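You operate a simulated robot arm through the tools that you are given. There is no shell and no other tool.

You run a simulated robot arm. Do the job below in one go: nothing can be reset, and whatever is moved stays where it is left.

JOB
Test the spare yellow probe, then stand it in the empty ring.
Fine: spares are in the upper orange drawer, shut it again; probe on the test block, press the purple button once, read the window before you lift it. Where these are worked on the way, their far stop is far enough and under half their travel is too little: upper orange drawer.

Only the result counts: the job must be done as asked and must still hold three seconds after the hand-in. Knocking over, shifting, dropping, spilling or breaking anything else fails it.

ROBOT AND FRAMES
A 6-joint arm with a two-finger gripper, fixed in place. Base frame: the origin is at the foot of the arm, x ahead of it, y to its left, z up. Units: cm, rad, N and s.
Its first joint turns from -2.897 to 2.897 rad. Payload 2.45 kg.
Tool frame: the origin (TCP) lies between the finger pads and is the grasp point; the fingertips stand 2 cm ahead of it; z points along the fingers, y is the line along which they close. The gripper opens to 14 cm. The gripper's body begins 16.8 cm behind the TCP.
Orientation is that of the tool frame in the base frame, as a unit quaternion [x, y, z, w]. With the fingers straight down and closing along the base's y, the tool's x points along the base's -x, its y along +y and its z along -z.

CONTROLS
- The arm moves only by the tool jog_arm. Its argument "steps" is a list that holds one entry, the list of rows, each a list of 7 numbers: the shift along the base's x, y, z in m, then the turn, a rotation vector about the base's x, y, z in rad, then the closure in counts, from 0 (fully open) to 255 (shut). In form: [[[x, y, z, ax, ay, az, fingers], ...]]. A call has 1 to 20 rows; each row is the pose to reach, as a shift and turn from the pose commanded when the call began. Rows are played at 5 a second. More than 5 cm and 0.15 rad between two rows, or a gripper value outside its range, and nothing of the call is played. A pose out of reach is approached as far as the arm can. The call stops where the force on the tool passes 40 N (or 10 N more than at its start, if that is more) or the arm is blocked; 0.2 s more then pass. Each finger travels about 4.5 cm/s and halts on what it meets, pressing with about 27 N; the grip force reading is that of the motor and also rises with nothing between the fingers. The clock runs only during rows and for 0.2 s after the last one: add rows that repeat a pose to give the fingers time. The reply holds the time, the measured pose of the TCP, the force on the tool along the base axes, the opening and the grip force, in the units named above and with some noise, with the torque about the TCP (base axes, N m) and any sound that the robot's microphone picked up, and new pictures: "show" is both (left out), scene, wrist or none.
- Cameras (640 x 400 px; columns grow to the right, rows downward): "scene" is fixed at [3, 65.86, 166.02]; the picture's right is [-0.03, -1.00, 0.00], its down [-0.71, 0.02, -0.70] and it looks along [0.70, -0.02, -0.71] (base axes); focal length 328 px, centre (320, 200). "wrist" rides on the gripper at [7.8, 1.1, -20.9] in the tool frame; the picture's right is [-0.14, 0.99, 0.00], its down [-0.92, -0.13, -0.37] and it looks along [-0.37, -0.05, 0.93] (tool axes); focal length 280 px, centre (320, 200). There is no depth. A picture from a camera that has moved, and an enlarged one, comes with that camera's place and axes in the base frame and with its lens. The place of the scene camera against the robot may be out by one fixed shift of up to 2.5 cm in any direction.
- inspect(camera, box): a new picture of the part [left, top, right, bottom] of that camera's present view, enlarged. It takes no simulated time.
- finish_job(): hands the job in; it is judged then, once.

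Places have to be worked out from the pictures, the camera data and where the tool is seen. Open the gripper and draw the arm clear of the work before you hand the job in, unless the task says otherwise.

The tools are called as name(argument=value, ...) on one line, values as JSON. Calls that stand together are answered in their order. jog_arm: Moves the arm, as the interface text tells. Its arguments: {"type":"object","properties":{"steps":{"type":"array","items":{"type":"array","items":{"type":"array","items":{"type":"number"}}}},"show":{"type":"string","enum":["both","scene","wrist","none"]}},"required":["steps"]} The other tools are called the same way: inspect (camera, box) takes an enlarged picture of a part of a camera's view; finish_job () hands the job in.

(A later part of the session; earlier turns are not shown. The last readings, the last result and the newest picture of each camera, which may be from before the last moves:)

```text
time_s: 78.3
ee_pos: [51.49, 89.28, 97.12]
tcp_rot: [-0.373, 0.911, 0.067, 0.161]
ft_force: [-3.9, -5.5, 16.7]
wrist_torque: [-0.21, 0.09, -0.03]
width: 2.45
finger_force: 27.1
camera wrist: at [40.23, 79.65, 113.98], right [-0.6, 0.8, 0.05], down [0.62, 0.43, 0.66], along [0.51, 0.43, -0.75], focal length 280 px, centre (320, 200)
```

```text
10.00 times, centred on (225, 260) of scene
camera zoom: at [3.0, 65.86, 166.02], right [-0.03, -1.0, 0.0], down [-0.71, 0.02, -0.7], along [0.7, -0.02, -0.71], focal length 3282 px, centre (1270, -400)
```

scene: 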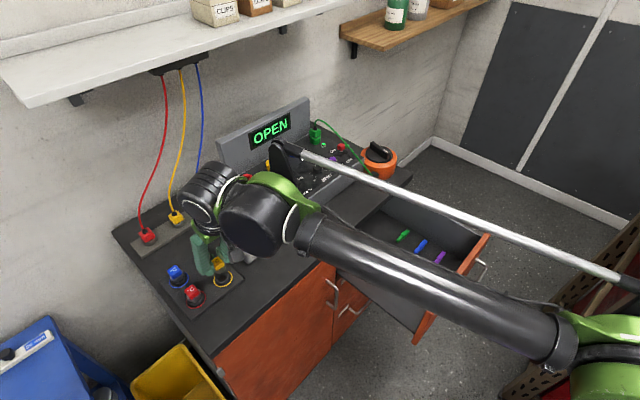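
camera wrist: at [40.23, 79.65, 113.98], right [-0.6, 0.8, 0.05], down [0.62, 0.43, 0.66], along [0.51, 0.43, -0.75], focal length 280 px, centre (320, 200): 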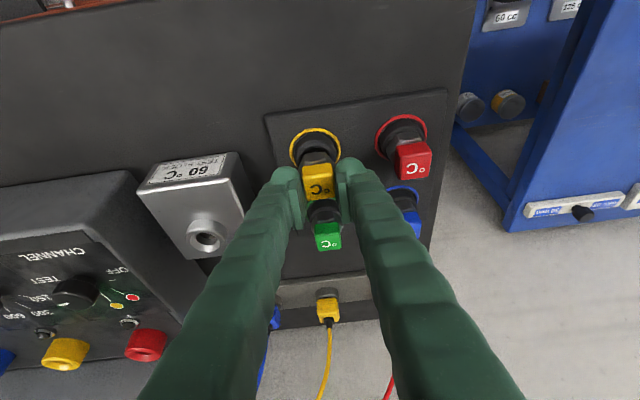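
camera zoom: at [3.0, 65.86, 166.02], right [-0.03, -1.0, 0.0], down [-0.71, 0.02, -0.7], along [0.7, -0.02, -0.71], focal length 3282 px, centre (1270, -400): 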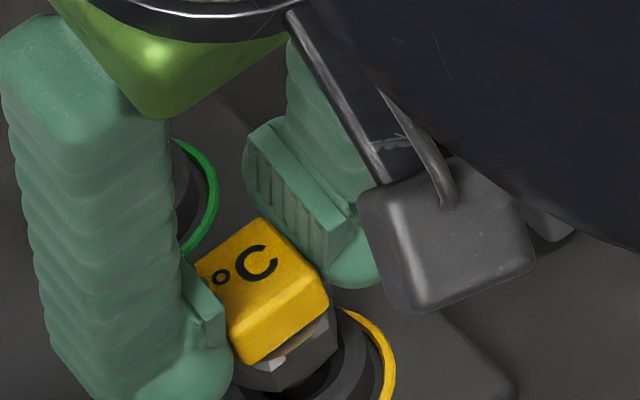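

The push is now purely along -N (6.6 N) and less upward. I shift 3 mm to -N and continue down.

jog_arm(steps=[[[0, 0, 0.003, 0, 0, 0, 235], [-0.0021, -0.0021, 0.003, 0, 0, 0, 235], [-0.0021, -0.0021, 0, 0, 0, 0, 235], [-0.0021, -0.0021, -0.002, 0, 0, 0, 235], [-0.0021, -0.0021, -0.004, 0, 0, 0, 235], [-0.0021, -0.0021, -0.004, 0, 0, 0, 235]]], show="wrist")

inspect(camera="wrist", box=[240, 120, 400, 220])

inspect(camera="scene", box=[190, 240, 260, 290])

```text
time_s: 79.7
ee_pos: [51.27, 88.89, 96.62]
tcp_rot: [-0.373, 0.911, 0.067, 0.16]
ft_force: [-0.4, 0.3, -0.5]
wrist_torque: [-0.01, -0.01, 0.03]
width: 2.47
finger_force: 26.9
camera wrist: at [40.11, 79.54, 113.5], right [-0.6, 0.8, 0.05], down [0.62, 0.43, 0.66], along [0.51, 0.43, -0.75], focal length 280 px, centre (320, 200)
```

wrist: 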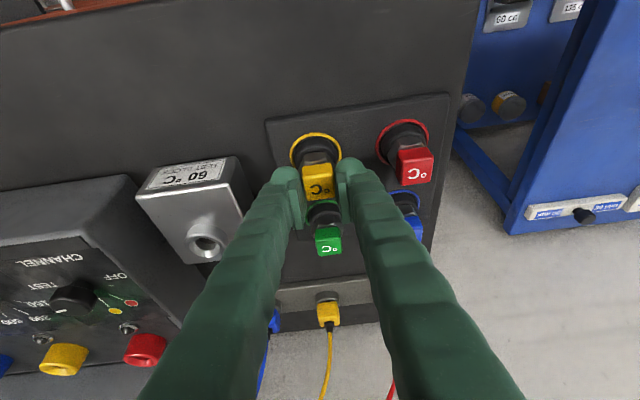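

```text
4.00 times, centred on (320, 170) of wrist
camera zoom: at [40.11, 79.54, 113.5], right [-0.6, 0.8, 0.05], down [0.62, 0.43, 0.66], along [0.51, 0.43, -0.75], focal length 1122 px, centre (320, 320)
```

zoom: 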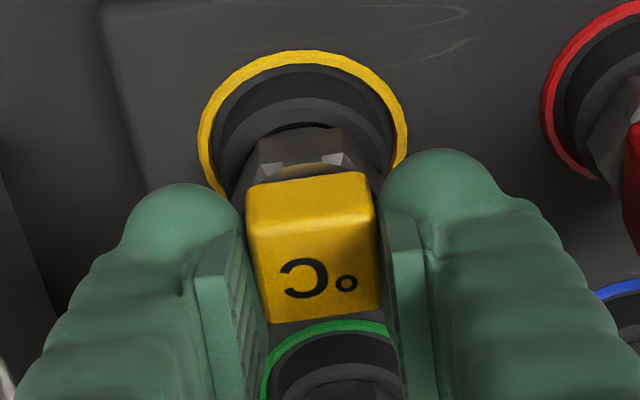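

```text
8.00 times, centred on (225, 265) of scene
camera zoom: at [3.0, 65.86, 166.02], right [-0.03, -1.0, 0.0], down [-0.71, 0.02, -0.7], along [0.7, -0.02, -0.71], focal length 2626 px, centre (1080, -320)
```

zoom: 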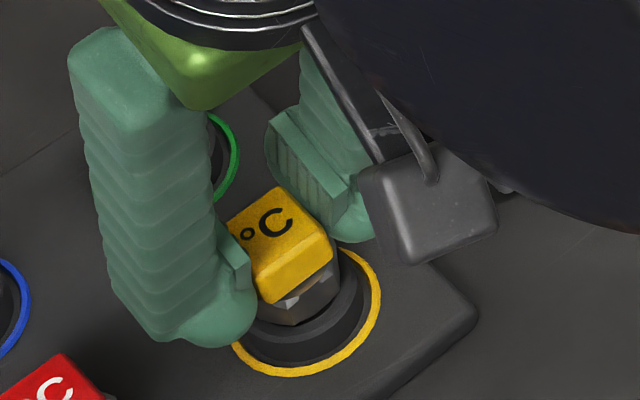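

It is free of force at z=96.6, so the stem has entered the ring. I continue down in small steps to seat it.

jog_arm(steps=[[[0, 0, -0.004, 0, 0, 0, 235], [0, 0, -0.008, 0, 0, 0, 235], [0, 0, -0.011, 0, 0, 0, 235], [0, 0, -0.013, 0, 0, 0, 235], [0, 0, -0.013, 0, 0, 0, 235]]], show="wrist")

inspect(camera="wrist", box=[240, 120, 400, 220])

inspect(camera="scene", box=[190, 240, 260, 290])

```text
time_s: 80.4
ee_pos: [51.35, 88.79, 95.96]
tcp_rot: [-0.373, 0.911, 0.068, 0.162]
ft_force: [-0.4, -4.6, 21.4]
wrist_torque: [-0.23, 0.02, 0.01]
width: 2.46
finger_force: 26.4
stopped in row 3: the force on the tool passed its limit at 45 N (the readings are from after the stop); the commanded pose is now the measured one
camera wrist: at [40.09, 79.35, 112.82], right [-0.6, 0.8, 0.05], down [0.62, 0.42, 0.66], along [0.51, 0.43, -0.75], focal length 280 px, centre (320, 200)
```

wrist: 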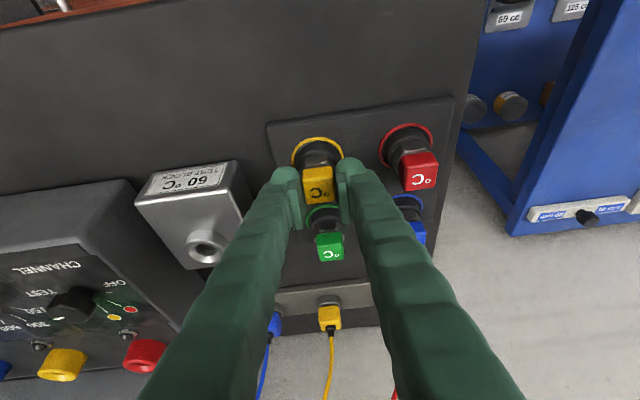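

```text
4.00 times, centred on (320, 170) of wrist
camera zoom: at [40.09, 79.35, 112.82], right [-0.6, 0.8, 0.05], down [0.62, 0.42, 0.66], along [0.51, 0.43, -0.75], focal length 1122 px, centre (320, 320)
```

zoom: 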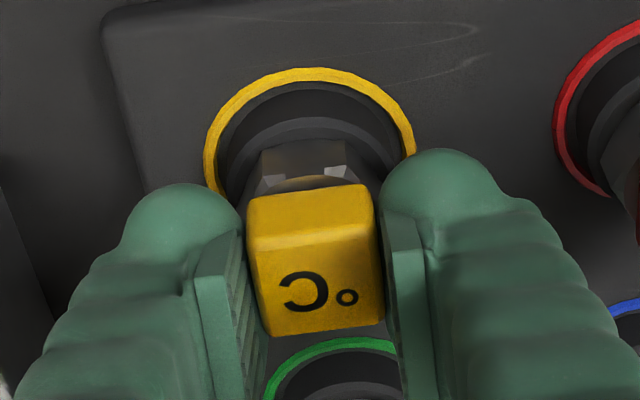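

```text
8.00 times, centred on (225, 265) of scene
camera zoom: at [3.0, 65.86, 166.02], right [-0.03, -1.0, 0.0], down [-0.71, 0.02, -0.7], along [0.7, -0.02, -0.71], focal length 2626 px, centre (1080, -320)
```

zoom: 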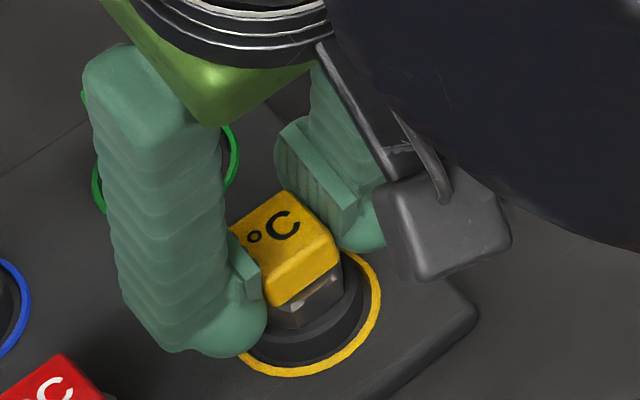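

It stopped at z≈96 with a firm upward load, and the nut looks down on the ring like the neighbours. I release and inspect whether it is fully seated and upright.

jog_arm(steps=[[[0, 0, 0, 0, 0, 0, 205], [0, 0, 0, 0, 0, 0, 185], [0, 0, 0, 0, 0, 0, 175], [0, 0, 0, 0, 0, 0, 175]]], show="wrist")

inspect(camera="wrist", box=[240, 120, 400, 220])

inspect(camera="scene", box=[160, 235, 260, 310])

```text
time_s: 81.4
ee_pos: [51.46, 88.93, 95.84]
tcp_rot: [-0.373, 0.911, 0.068, 0.161]
ft_force: [0.1, -0.6, -0.1]
wrist_torque: [-0.03, 0.03, 0.0]
width: 4.41
finger_force: 0.0
camera wrist: at [40.13, 79.49, 112.65], right [-0.6, 0.8, 0.05], down [0.62, 0.43, 0.66], along [0.51, 0.43, -0.75], focal length 280 px, centre (320, 200)
```

wrist: 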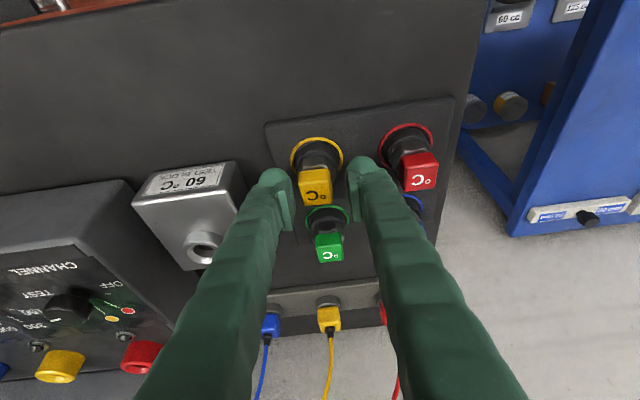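

```text
4.00 times, centred on (320, 170) of wrist
camera zoom: at [40.13, 79.49, 112.65], right [-0.6, 0.8, 0.05], down [0.62, 0.43, 0.66], along [0.51, 0.43, -0.75], focal length 1122 px, centre (320, 320)
```

zoom: 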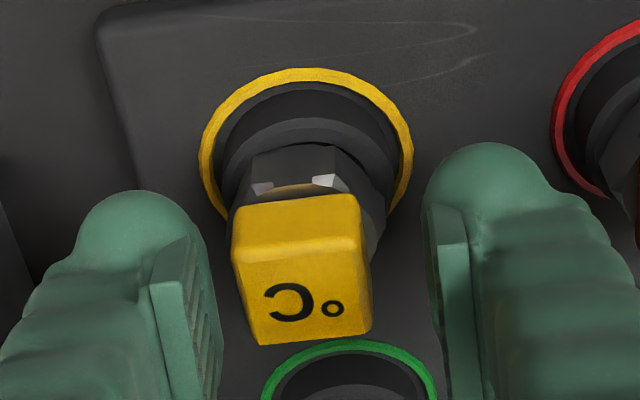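

```text
5.33 times, centred on (210, 272) of scene
camera zoom: at [3.0, 65.86, 166.02], right [-0.03, -1.0, 0.0], down [-0.71, 0.02, -0.7], along [0.7, -0.02, -0.71], focal length 1751 px, centre (907, -187)
```

zoom: 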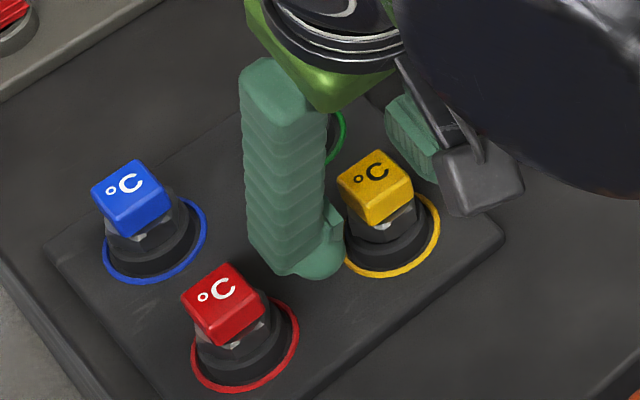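

I raise the open gripper clear and compare the yellow probe with its neighbours.

jog_arm(steps=[[[0, 0, 0.02, 0, 0, 0, 175], [0, 0, 0.05, 0, 0, 0, 175], [-0.015, -0.015, 0.09, 0, 0, 0, 175], [-0.045, -0.045, 0.11, 0, 0, 0, 175], [-0.075, -0.075, 0.12, 0, 0, 0, 175], [-0.075, -0.075, 0.12, 0, 0, 0, 175]]])

inspect(camera="scene", box=[160, 235, 260, 310])

inspect(camera="wrist", box=[250, 180, 430, 320])

```text
time_s: 82.8
ee_pos: [43.87, 81.39, 107.8]
tcp_rot: [-0.374, 0.911, 0.068, 0.16]
ft_force: [-0.3, 0.1, -0.3]
wrist_torque: [-0.01, 0.0, -0.02]
width: 4.39
finger_force: 0.0
camera wrist: at [32.61, 71.92, 124.66], right [-0.6, 0.8, 0.05], down [0.62, 0.43, 0.66], along [0.51, 0.43, -0.75], focal length 280 px, centre (320, 200)
```

scene: 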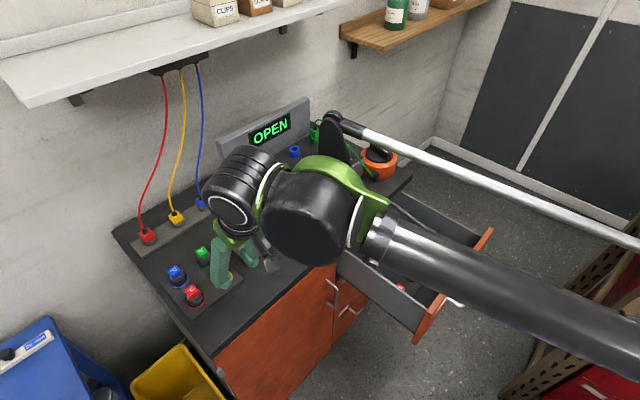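
wrist: 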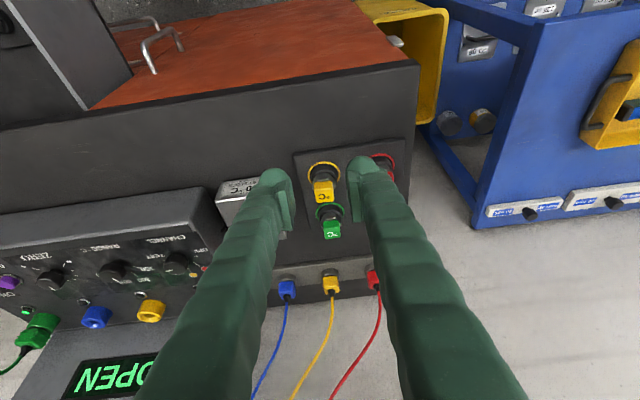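

```text
5.33 times, centred on (210, 272) of scene
camera zoom: at [3.0, 65.86, 166.02], right [-0.03, -1.0, 0.0], down [-0.71, 0.02, -0.7], along [0.7, -0.02, -0.71], focal length 1751 px, centre (907, -187)
```

zoom: 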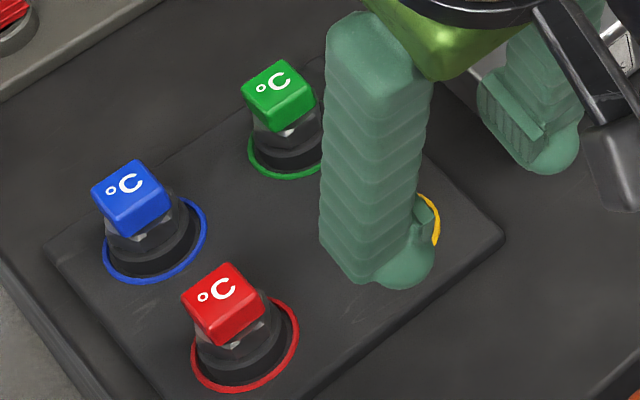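

```text
2.86 times, centred on (340, 250) of wrist
camera zoom: at [32.61, 71.92, 124.66], right [-0.6, 0.8, 0.05], down [0.62, 0.43, 0.66], along [0.51, 0.43, -0.75], focal length 801 px, centre (263, 57)
```

zoom: 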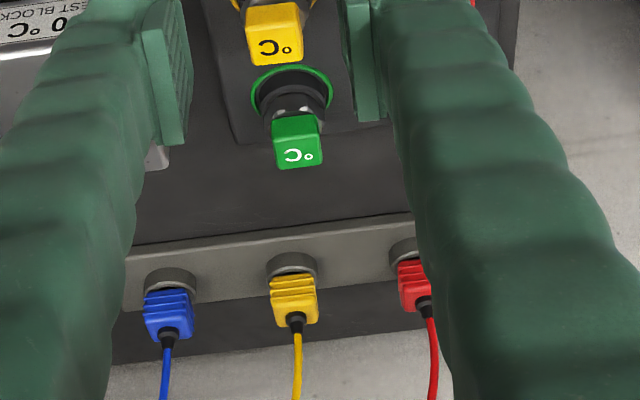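

Next is shutting the drawer. I retreat along the bench, straightening the tool on the way, and then look at the probe from the now unobstructed scene camera.

jog_arm(steps=[[[0.0126, -0.0392, 0.002, -0.0309, 0.0309, 0, 204], [0.0253, -0.0785, 0.002, -0.0617, 0.0617, 0, 204], [0.0379, -0.1178, 0.002, -0.0926, 0.0926, 0, 204], [0.0505, -0.157, 0.002, -0.1234, 0.1234, 0, 204], [0.0631, -0.1963, 0.002, -0.1543, 0.1543, 0, 204], [0.0758, -0.2355, 0.002, -0.1851, 0.1851, 0, 204], [0.0884, -0.2748, 0.002, -0.216, 0.216, 0, 204], [0.101, -0.314, 0.002, -0.2468, 0.2468, 0, 204], [0.101, -0.314, 0.002, -0.2468, 0.2468, 0, 204]]])

inspect(camera="scene", box=[160, 235, 260, 310])

inspect(camera="scene", box=[205, 250, 245, 290])

```text
time_s: 84.8
ee_pos: [53.87, 49.99, 107.95]
tcp_rot: [-0.379, 0.925, 0.0, 0.001]
ft_force: [0.4, 0.1, -0.1]
wrist_torque: [0.0, -0.01, -0.02]
width: 2.79
finger_force: 0.1
camera wrist: at [47.35, 45.28, 128.75], right [-0.6, 0.8, 0.0], down [0.75, 0.55, 0.37], along [0.3, 0.22, -0.93], focal length 280 px, centre (320, 200)
```

scene: 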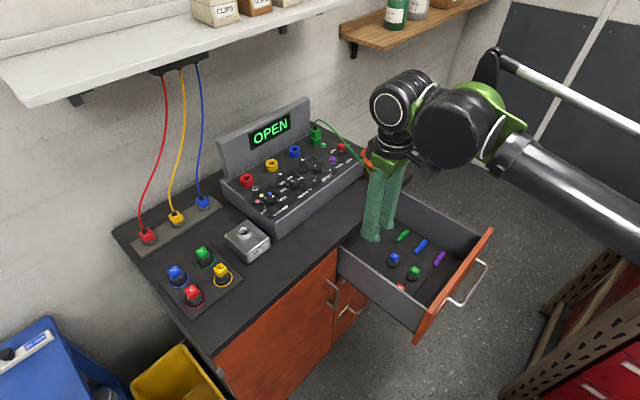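
wrist: 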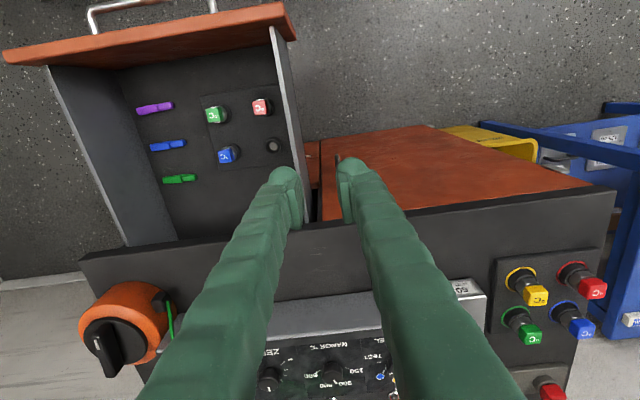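

```text
5.33 times, centred on (210, 272) of scene
camera zoom: at [3.0, 65.86, 166.02], right [-0.03, -1.0, 0.0], down [-0.71, 0.02, -0.7], along [0.7, -0.02, -0.71], focal length 1751 px, centre (907, -187)
```

zoom: 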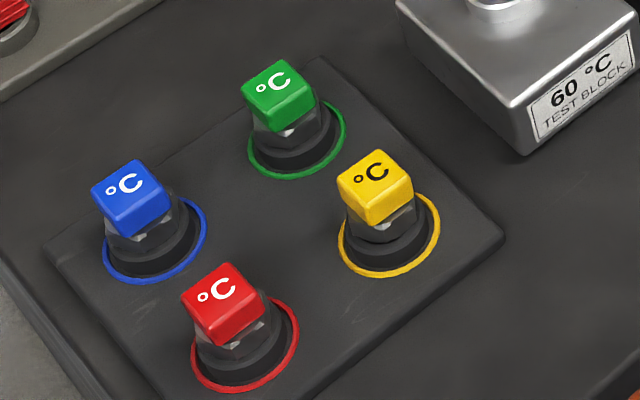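

```text
10.00 times, centred on (225, 270) of scene
camera zoom: at [3.0, 65.86, 166.02], right [-0.03, -1.0, 0.0], down [-0.71, 0.02, -0.7], along [0.7, -0.02, -0.71], focal length 3282 px, centre (1270, -500)
```

zoom: 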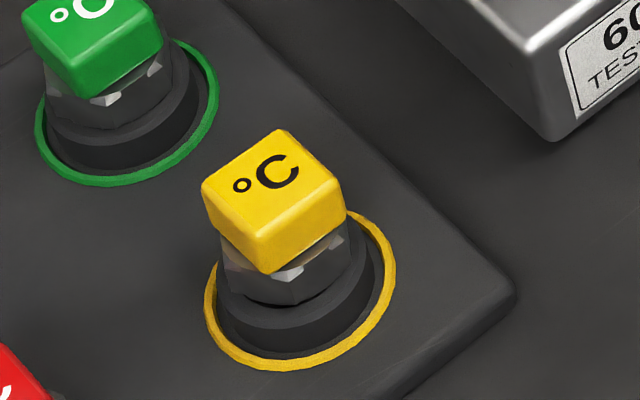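

All four probes sit alike in their rings, and the yellow one is seated and upright to within about 1.5 mm. Now I yaw the tool so the fingers close along the normal, and go above the pulled-out drawer handle.

jog_arm(steps=[[[-0.0015, -0.028, 0, 0, 0, -0.142, 204], [-0.003, -0.056, 0, 0, 0, -0.284, 204], [-0.0045, -0.084, 0, 0, 0, -0.426, 204], [-0.006, -0.112, 0, 0, 0, -0.568, 204], [-0.0075, -0.14, 0, 0, 0, -0.71, 204], [-0.009, -0.168, 0, 0, 0, -0.852, 204], [-0.0105, -0.196, 0, 0, 0, -0.994, 204], [-0.012, -0.224, 0, 0, 0, -1.136, 204], [-0.0135, -0.252, 0, 0, 0, -1.278, 204], [-0.015, -0.28, -0.02, 0, 0, -1.42, 204], [-0.0166, -0.306, -0.04, 0, 0, -1.562, 204], [-0.0166, -0.306, -0.04, 0, 0, -1.562, 204]]])

inspect(camera="wrist", box=[250, 60, 430, 220])

```text
time_s: 87.4
ee_pos: [52.32, 19.3, 103.92]
tcp_rot: [0.383, 0.924, 0.0, 0.001]
ft_force: [0.1, 0.0, 0.0]
wrist_torque: [0.01, 0.04, 0.01]
width: 2.81
finger_force: 0.1
camera wrist: at [47.34, 25.67, 124.78], right [0.8, 0.6, 0.0], down [0.56, -0.74, 0.37], along [0.22, -0.3, -0.93], focal length 280 px, centre (320, 200)
```

scene: 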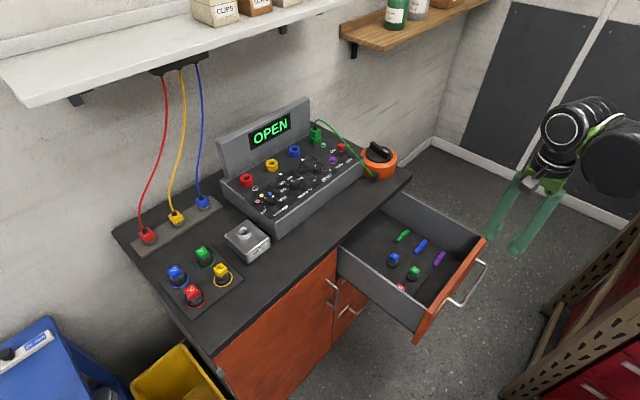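
wrist: 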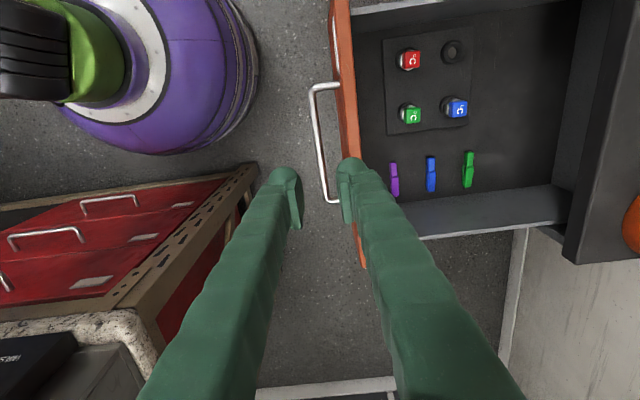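

```text
2.50 times, centred on (340, 140) of wrist
camera zoom: at [47.34, 25.67, 124.78], right [0.8, 0.6, 0.0], down [0.56, -0.74, 0.37], along [0.22, -0.3, -0.93], focal length 701 px, centre (270, 350)
```

zoom: 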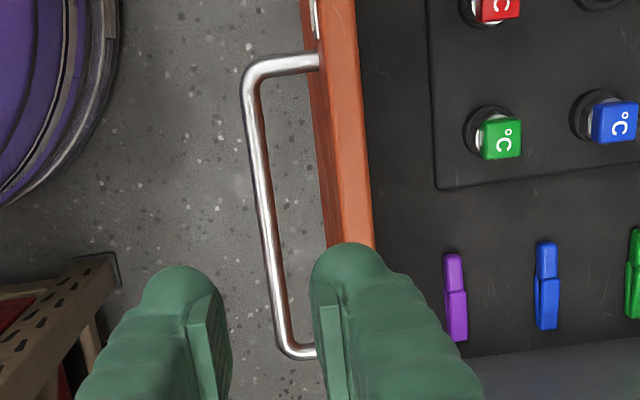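

The handle is unmoved since I let it go. I descend astride the bar and close on it.

jog_arm(steps=[[[-0.0005, 0.0003, -0.04, 0, 0, 0, 204], [-0.0005, 0.0003, -0.08, 0, 0, 0, 204], [-0.0005, 0.0003, -0.12, 0, 0, 0, 204], [-0.0005, 0.0003, -0.16, 0, 0, 0, 204], [-0.0005, 0.0003, -0.19, 0, 0, 0, 204], [-0.0005, 0.0003, -0.205, 0, 0, 0, 204], [-0.0005, 0.0003, -0.216, 0, 0, 0, 204], [-0.0005, 0.0003, -0.216, 0, 0, 0, 255], [-0.0005, 0.0003, -0.216, 0, 0, 0, 255], [-0.0005, 0.0003, -0.216, 0, 0, 0, 255], [-0.0005, 0.0003, -0.216, 0, 0, 0, 255]]])

```text
time_s: 89.8
ee_pos: [52.27, 19.39, 82.2]
tcp_rot: [0.384, 0.924, 0.0, 0.001]
ft_force: [-1.5, 0.1, -12.7]
wrist_torque: [-0.07, -0.05, 0.82]
width: 1.03
finger_force: 37.4
camera wrist: at [47.3, 25.72, 103.13], right [0.8, 0.6, 0.0], down [0.56, -0.74, 0.37], along [0.22, -0.3, -0.93], focal length 280 px, centre (320, 200)
```

scene: 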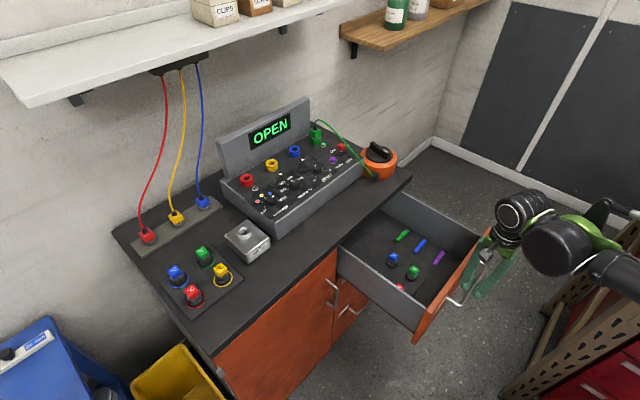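
wrist: 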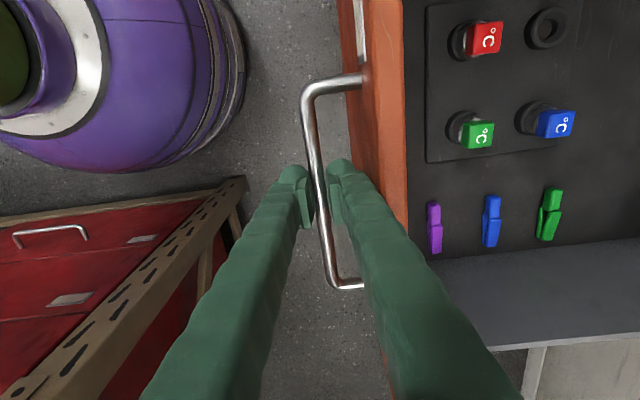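

The bar is gripped. I push the drawer straight back in along the normal, slowing near the end.

jog_arm(steps=[[[0.006, 0.006, 0, 0, 0, 0, 255], [0.018, 0.018, 0, 0, 0, 0, 255], [0.03, 0.03, 0, 0, 0, 0, 255], [0.042, 0.042, 0, 0, 0, 0, 255], [0.054, 0.054, 0, 0, 0, 0, 255], [0.066, 0.066, 0, 0, 0, 0, 255], [0.078, 0.078, 0, 0, 0, 0, 255], [0.09, 0.09, 0, 0, 0, 0, 255], [0.102, 0.102, 0, 0, 0, 0, 255], [0.114, 0.114, 0, 0, 0, 0, 255], [0.126, 0.126, 0, 0, 0, 0, 255], [0.138, 0.138, 0, 0, 0, 0, 255], [0.15, 0.15, 0, 0, 0, 0, 255], [0.162, 0.162, 0, 0, 0, 0, 255], [0.174, 0.174, 0, 0, 0, 0, 255], [0.186, 0.186, 0, 0, 0, 0, 255], [0.197, 0.197, 0, 0, 0, 0, 255], [0.206, 0.206, 0, 0, 0, 0, 255], [0.213, 0.213, 0, 0, 0, 0, 255], [0.218, 0.218, 0, 0, 0, 0, 255]]])

```text
time_s: 94.0
ee_pos: [74.03, 41.3, 82.36]
tcp_rot: [0.382, 0.924, -0.001, 0.002]
ft_force: [4.3, -4.4, 17.6]
wrist_torque: [-0.02, -0.01, 0.85]
width: 0.97
finger_force: 36.8
camera wrist: at [69.06, 47.52, 103.23], right [0.8, 0.6, 0.0], down [0.56, -0.74, 0.37], along [0.22, -0.3, -0.93], focal length 280 px, centre (320, 200)
```

scene: 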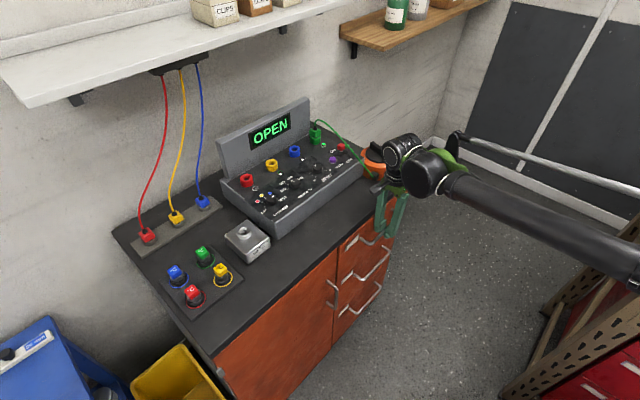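
wrist: 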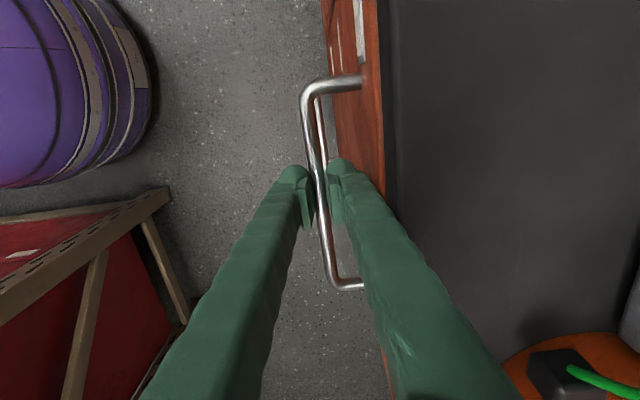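

It is almost shut, at n=81.55 against 81.9 originally. I push on in small steps until it meets its stop.

jog_arm(steps=[[[0.001, 0.001, 0, 0, 0, 0, 255], [0.0025, 0.0025, 0, 0, 0, 0, 255], [0.004, 0.004, 0, 0, 0, 0, 255], [0.0055, 0.0055, 0, 0, 0, 0, 255], [0.007, 0.007, 0, 0, 0, 0, 255], [0.008, 0.008, 0, 0, 0, 0, 255]]])

inspect(camera="scene", box=[320, 180, 420, 290])

inspect(camera="wrist", box=[280, 0, 420, 120])

```text
time_s: 95.1
ee_pos: [74.41, 41.53, 82.5]
tcp_rot: [0.382, 0.924, -0.003, 0.0]
ft_force: [-9.8, -10.3, 10.3]
wrist_torque: [-0.11, 0.15, 0.9]
width: 0.97
finger_force: 37.4
stopped in row 5: the force on the tool passed its limit at 44 N (the readings are from after the stop); the commanded pose is now the measured one
camera wrist: at [69.5, 47.95, 103.23], right [0.8, 0.6, -0.01], down [0.56, -0.74, 0.37], along [0.22, -0.3, -0.93], focal length 280 px, centre (320, 200)
```

scene: 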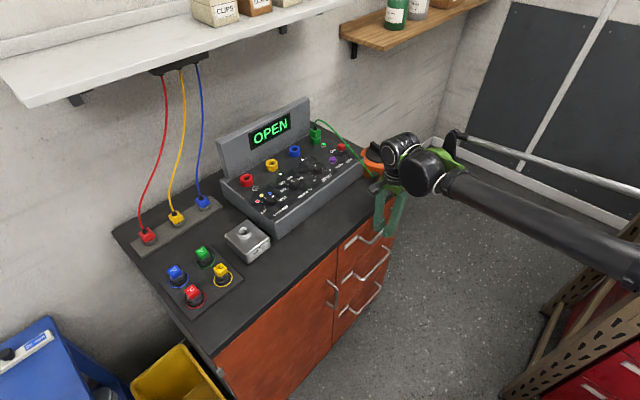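
wrist: 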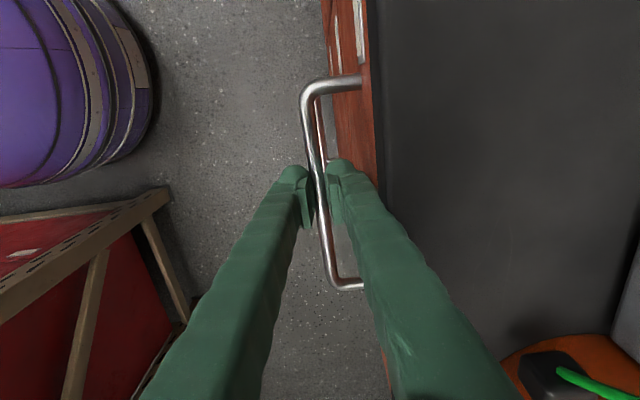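

```text
3.64 times, centred on (370, 235) of scene
camera zoom: at [3.0, 65.86, 166.02], right [-0.03, -1.0, 0.0], down [-0.71, 0.02, -0.7], along [0.7, -0.02, -0.71], focal length 1194 px, centre (138, 73)
```

zoom: 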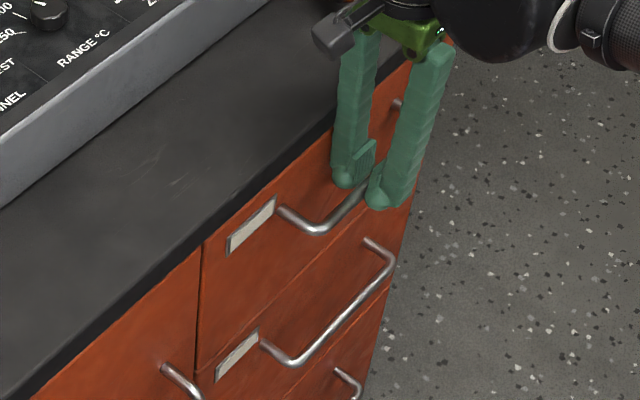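

```text
3.33 times, centred on (350, 60) of wrist
camera zoom: at [69.5, 47.95, 103.23], right [0.8, 0.6, -0.01], down [0.56, -0.74, 0.37], along [0.22, -0.3, -0.93], focal length 935 px, centre (220, 667)
```

zoom: 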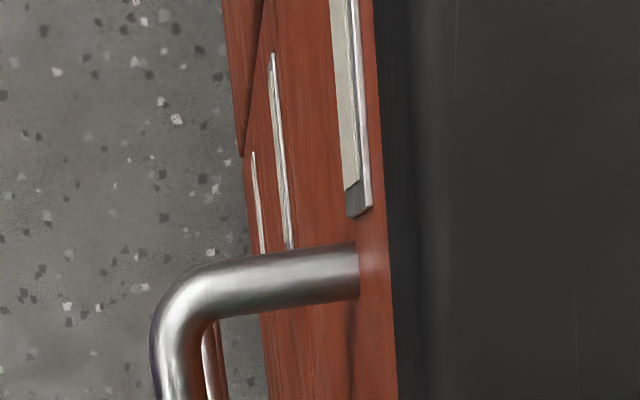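

The drawer reached its shut stop (44 N at n≈82). I open the fingers, rise straight up, and draw away.

jog_arm(steps=[[[0, 0, 0, 0, 0, 0, 225], [0, 0, 0, 0, 0, 0, 204], [0, 0, 0, 0, 0, 0, 204], [0, 0, 0.02, 0, 0, 0, 204], [0, 0, 0.06, 0, 0, 0, 204], [0, 0, 0.1, 0, 0, 0, 204], [0, 0, 0.14, 0, 0, 0, 204], [-0.02, -0.02, 0.18, 0, 0, 0, 204], [-0.05, -0.05, 0.2, 0, 0, 0, 150], [-0.08, -0.08, 0.21, 0, 0, 0, 50], [-0.11, -0.11, 0.22, 0, 0, 0, 0], [-0.14, -0.14, 0.23, 0, 0, 0, 0], [-0.17, -0.17, 0.23, 0, 0, 0, 0], [-0.17, -0.17, 0.23, 0, 0, 0, 0], [-0.17, -0.17, 0.23, 0, 0, 0, 0]]])

inspect(camera="scene", box=[320, 170, 420, 290])

inspect(camera="scene", box=[150, 225, 270, 310])

inspect(camera="scene", box=[210, 90, 410, 230])

```text
time_s: 98.3
ee_pos: [57.43, 24.57, 105.41]
tcp_rot: [0.382, 0.924, -0.002, 0.0]
ft_force: [-0.1, 0.1, 0.0]
wrist_torque: [0.0, -0.02, -0.02]
width: 14.0
finger_force: 0.1
camera wrist: at [52.54, 31.01, 126.23], right [0.8, 0.6, 0.0], down [0.56, -0.74, 0.37], along [0.22, -0.3, -0.93], focal length 280 px, centre (320, 200)
```

scene: 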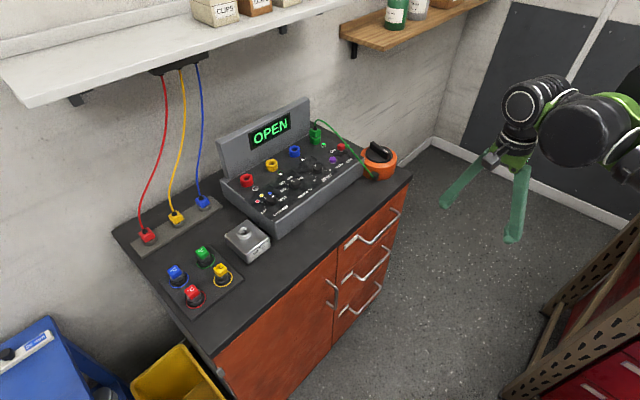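
wrist: 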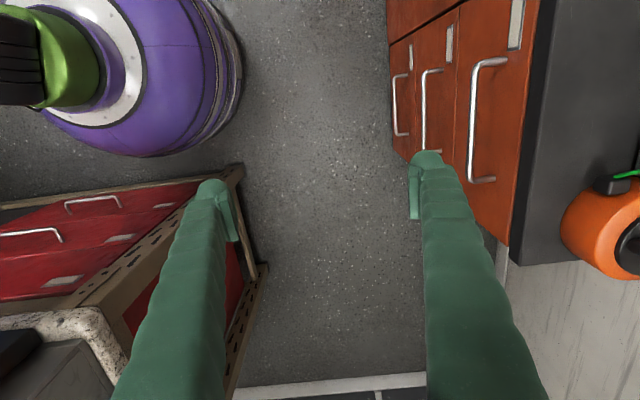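

```text
3.33 times, centred on (370, 230) of scene
camera zoom: at [3.0, 65.86, 166.02], right [-0.03, -1.0, 0.0], down [-0.71, 0.02, -0.7], along [0.7, -0.02, -0.71], focal length 1094 px, centre (153, 100)
```

zoom: 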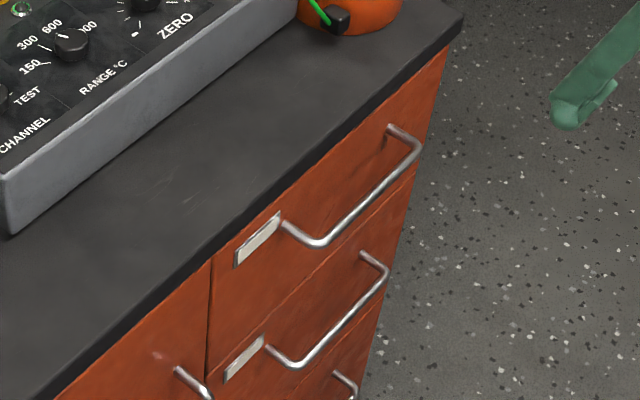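

```text
4.71 times, centred on (210, 268) of scene
camera zoom: at [3.0, 65.86, 166.02], right [-0.03, -1.0, 0.0], down [-0.71, 0.02, -0.7], along [0.7, -0.02, -0.71], focal length 1545 px, centre (838, -118)
```

zoom: 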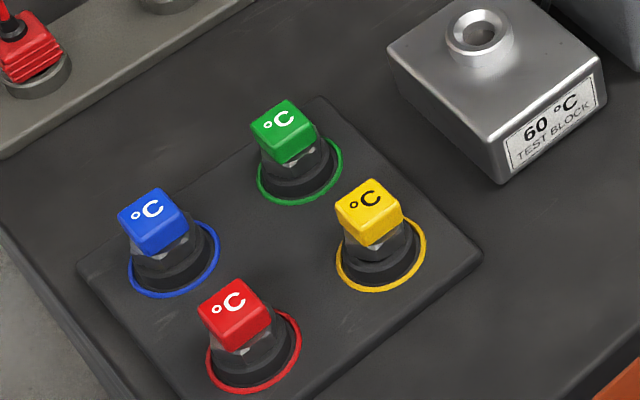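

```text
2.86 times, centred on (310, 160) of scene
camera zoom: at [3.0, 65.86, 166.02], right [-0.03, -1.0, 0.0], down [-0.71, 0.02, -0.7], along [0.7, -0.02, -0.71], focal length 938 px, centre (349, 314)
```

zoom: 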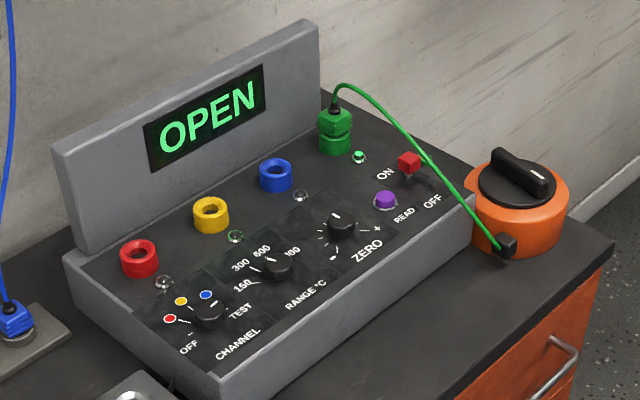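

The drawer is flush and the other items are unchanged. I take one last tight look at the yellow probe's seat next to the red and green ones.

inspect(camera="scene", box=[208, 258, 240, 290])

inspect(camera="scene", box=[180, 278, 212, 310])

inspect(camera="scene", box=[190, 240, 222, 272])

```text
12.50 times, centred on (224, 274) of scene
camera zoom: at [3.0, 65.86, 166.02], right [-0.03, -1.0, 0.0], down [-0.71, 0.02, -0.7], along [0.7, -0.02, -0.71], focal length 4103 px, centre (1520, -725)
```

zoom: 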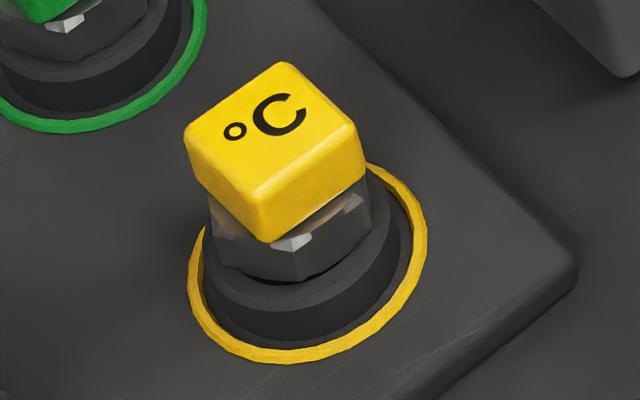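

```text
12.50 times, centred on (196, 294) of scene
camera zoom: at [3.0, 65.86, 166.02], right [-0.03, -1.0, 0.0], down [-0.71, 0.02, -0.7], along [0.7, -0.02, -0.71], focal length 4103 px, centre (1870, -975)
```

zoom: 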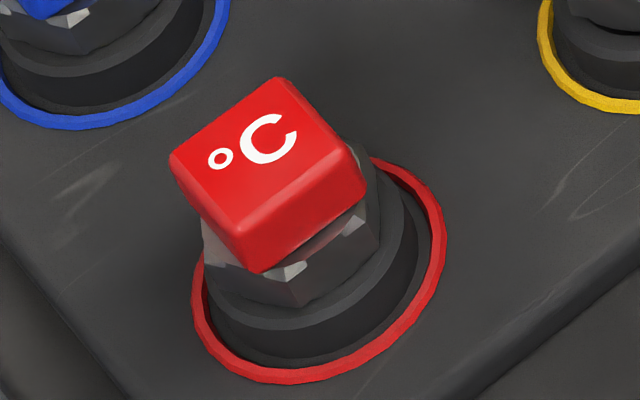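

```text
12.50 times, centred on (206, 256) of scene
camera zoom: at [3.0, 65.86, 166.02], right [-0.03, -1.0, 0.0], down [-0.71, 0.02, -0.7], along [0.7, -0.02, -0.71], focal length 4103 px, centre (1745, -500)
```

zoom: 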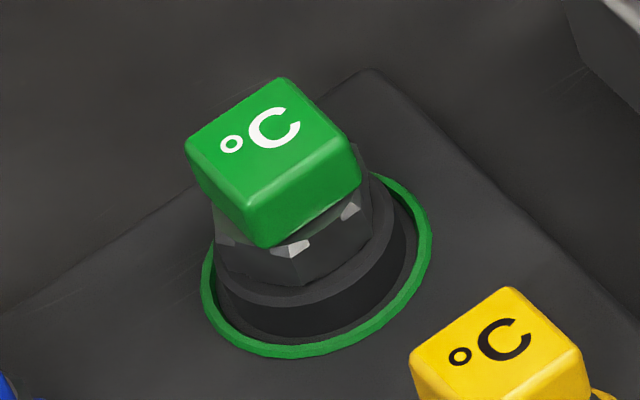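

The yellow probe rides about 3 mm higher than its neighbours, with a thin gap under the nut, so it is not fully down. I go back to seat it with a gentle press from above, first re-yawing the tool.

jog_arm(steps=[[[-0.0067, 0.023, 0.004, 0, 0, 0.1428, 0], [-0.0135, 0.0462, 0.008, 0, 0, 0.2856, 60], [-0.02, 0.0693, 0.013, 0, 0, 0.4284, 120], [-0.027, 0.0924, 0.017, 0, 0, 0.5712, 180], [-0.0336, 0.1155, 0.021, 0, 0, 0.714, 255], [-0.04, 0.1385, 0.025, 0, 0, 0.8568, 255], [-0.047, 0.1616, 0.029, 0, 0, 0.9996, 255], [-0.054, 0.1847, 0.033, 0, 0, 1.1424, 255], [-0.0605, 0.2078, 0.038, 0, 0, 1.2852, 255], [-0.067, 0.231, 0.042, 0, 0, 1.428, 255], [-0.074, 0.254, 0.046, 0, 0, 1.5708, 255], [-0.074, 0.254, 0.046, 0, 0, 1.5708, 255]]], show="none")

jog_arm(steps=[[[0, 0.042, 0, 0.0274, -0.0274, 0, 255], [0, 0.084, 0, 0.0548, -0.0548, 0, 255], [0, 0.126, 0, 0.0823, -0.0823, 0, 255], [0, 0.168, 0, 0.1097, -0.1097, 0, 255], [0, 0.21, 0, 0.1371, -0.1371, 0, 255], [0, 0.252, 0, 0.1645, -0.1645, 0, 255], [0, 0.294, 0, 0.192, -0.192, 0, 255], [0, 0.336, -0.01, 0.2194, -0.2194, 0, 255], [0, 0.372, -0.02, 0.2468, -0.2468, 0, 255], [0, 0.372, -0.02, 0.2468, -0.2468, 0, 255]]])

inspect(camera="wrist", box=[240, 100, 400, 220])

```text
time_s: 100.9
ee_pos: [50.08, 50.07, 109.94]
tcp_rot: [-0.383, 0.924, -0.003, 0.002]
ft_force: [0.0, -0.1, -0.1]
wrist_torque: [-0.02, 0.0, -0.01]
width: 0.0
finger_force: 26.9
```

```text
time_s: 103.1
ee_pos: [50.2, 87.31, 107.88]
tcp_rot: [-0.376, 0.91, 0.064, 0.162]
ft_force: [-0.5, -0.3, 0.0]
wrist_torque: [0.02, 0.02, -0.02]
width: 0.0
finger_force: 27.1
camera wrist: at [38.88, 77.87, 124.78], right [-0.61, 0.79, 0.04], down [0.61, 0.43, 0.66], along [0.51, 0.43, -0.75], focal length 280 px, centre (320, 200)
```

scene: 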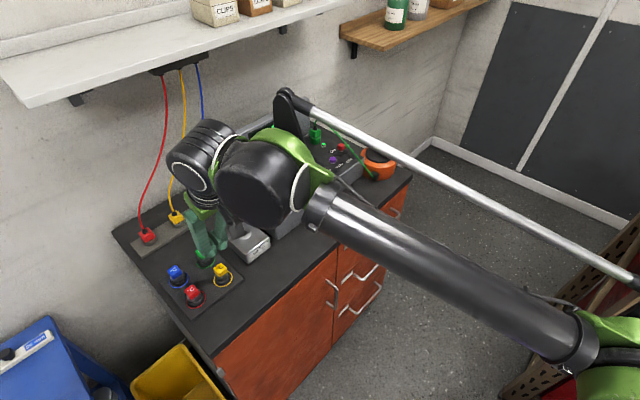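
wrist: 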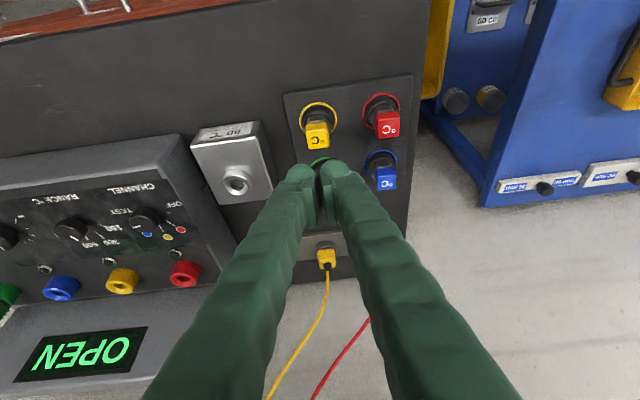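

```text
3.33 times, centred on (320, 160) of wrist
camera zoom: at [38.88, 77.87, 124.78], right [-0.61, 0.79, 0.04], down [0.61, 0.43, 0.66], along [0.51, 0.43, -0.75], focal length 935 px, centre (320, 333)
```

zoom: 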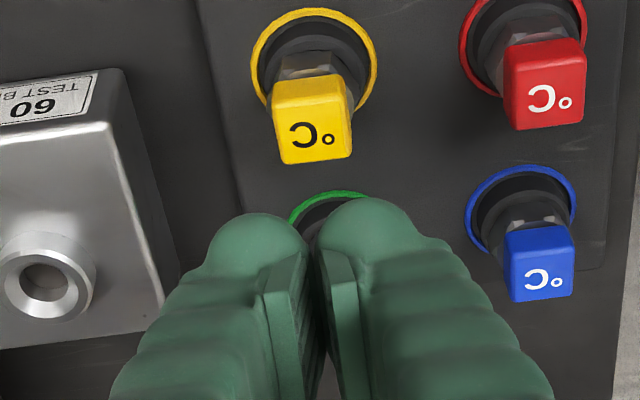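

The yellow head is at about n≈98.8, l≈26.4. I centre the closed fingertips over it and lower to just above, then look.

jog_arm(steps=[[[0.0103, 0.0124, 0, 0, 0, 0, 255], [0.0103, 0.0124, -0.03, 0, 0, 0, 255], [0.0103, 0.0124, -0.06, 0, 0, 0, 255], [0.0103, 0.0124, -0.085, 0, 0, 0, 255], [0.0103, 0.0124, -0.085, 0, 0, 0, 255]]], show="wrist")

inspect(camera="wrist", box=[240, 100, 400, 220])

inspect(camera="scene", box=[190, 240, 260, 300])

```text
time_s: 104.3
ee_pos: [51.09, 88.46, 99.41]
tcp_rot: [-0.376, 0.91, 0.064, 0.163]
ft_force: [-0.2, 0.9, 0.5]
wrist_torque: [0.0, 0.0, -0.02]
width: 0.01
finger_force: 27.0
camera wrist: at [39.85, 79.07, 116.27], right [-0.61, 0.79, 0.04], down [0.61, 0.43, 0.66], along [0.51, 0.43, -0.75], focal length 280 px, centre (320, 200)
```

wrist: 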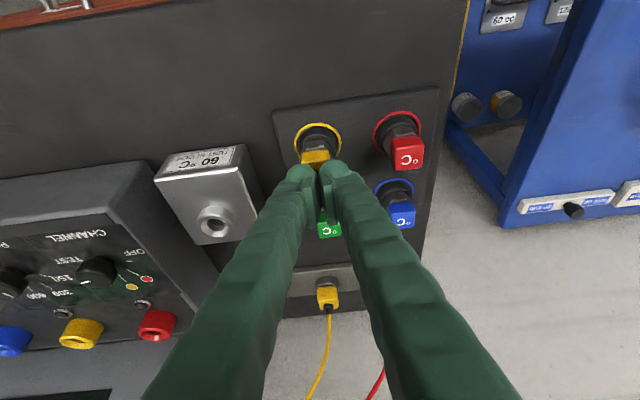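

```text
3.33 times, centred on (320, 160) of wrist
camera zoom: at [39.85, 79.07, 116.27], right [-0.61, 0.79, 0.04], down [0.61, 0.43, 0.66], along [0.51, 0.43, -0.75], focal length 935 px, centre (320, 333)
```

zoom: 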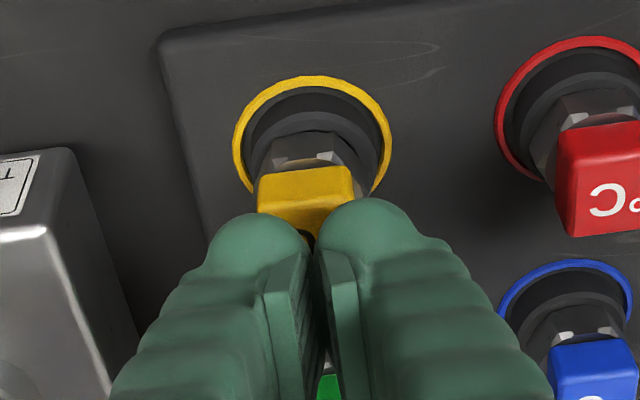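

```text
6.67 times, centred on (225, 270) of scene
camera zoom: at [3.0, 65.86, 166.02], right [-0.03, -1.0, 0.0], down [-0.71, 0.02, -0.7], along [0.7, -0.02, -0.71], focal length 2188 px, centre (953, -267)
```

zoom: 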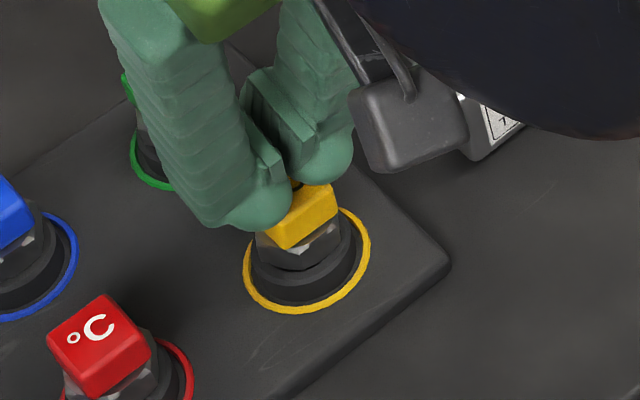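

The fingertips are over the head. I press down slowly.

jog_arm(steps=[[[-0.0003, -0.0013, -0.006, 0, 0, 0, 255], [-0.0003, -0.0013, -0.012, 0, 0, 0, 255], [-0.0003, -0.0013, -0.016, 0, 0, 0, 255], [-0.0003, -0.0013, -0.019, 0, 0, 0, 255], [-0.0003, -0.0013, -0.022, 0, 0, 0, 255], [-0.0003, -0.0013, -0.022, 0, 0, 0, 255]]], show="wrist")

inspect(camera="scene", box=[190, 240, 260, 300])

inspect(camera="wrist", box=[240, 100, 400, 220])

```text
time_s: 105.3
ee_pos: [50.81, 88.44, 97.9]
tcp_rot: [-0.377, 0.909, 0.066, 0.163]
ft_force: [-8.4, -2.4, 24.2]
wrist_torque: [-0.03, 0.45, 0.02]
width: 0.58
finger_force: 26.7
stopped in row 5: the force on the tool passed its limit at 47 N (the readings are from after the stop); the commanded pose is now the measured one
camera wrist: at [39.51, 78.86, 114.79], right [-0.61, 0.79, 0.04], down [0.61, 0.43, 0.66], along [0.51, 0.43, -0.75], focal length 280 px, centre (320, 200)
```

wrist: 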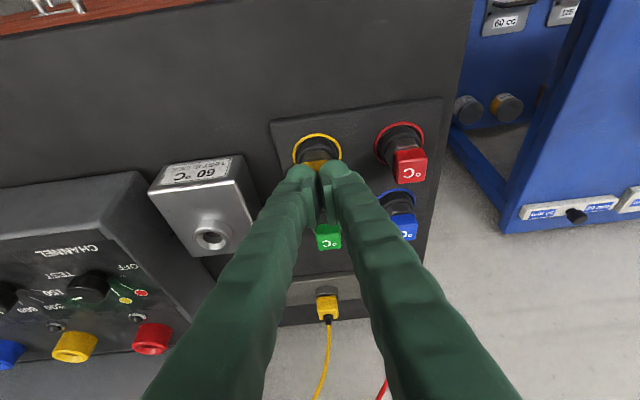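

```text
6.67 times, centred on (225, 270) of scene
camera zoom: at [3.0, 65.86, 166.02], right [-0.03, -1.0, 0.0], down [-0.71, 0.02, -0.7], along [0.7, -0.02, -0.71], focal length 2188 px, centre (953, -267)
```

zoom: 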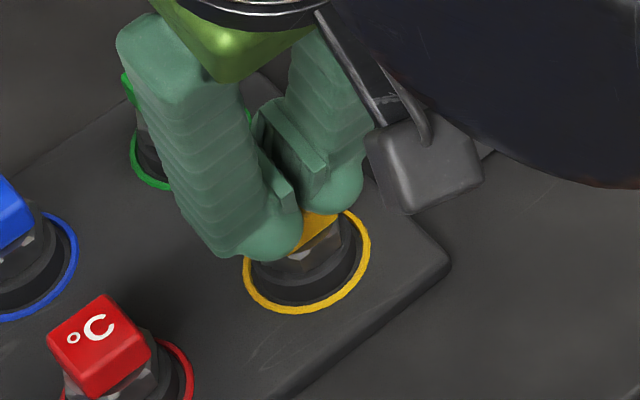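

```text
3.33 times, centred on (320, 160) of wrist
camera zoom: at [39.51, 78.86, 114.79], right [-0.61, 0.79, 0.04], down [0.61, 0.43, 0.66], along [0.51, 0.43, -0.75], focal length 935 px, centre (320, 333)
```

zoom: 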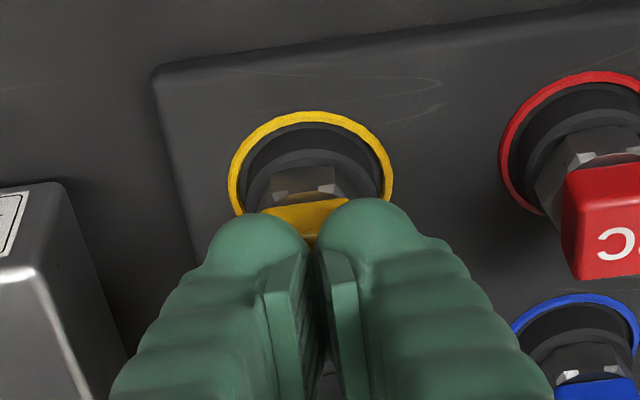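

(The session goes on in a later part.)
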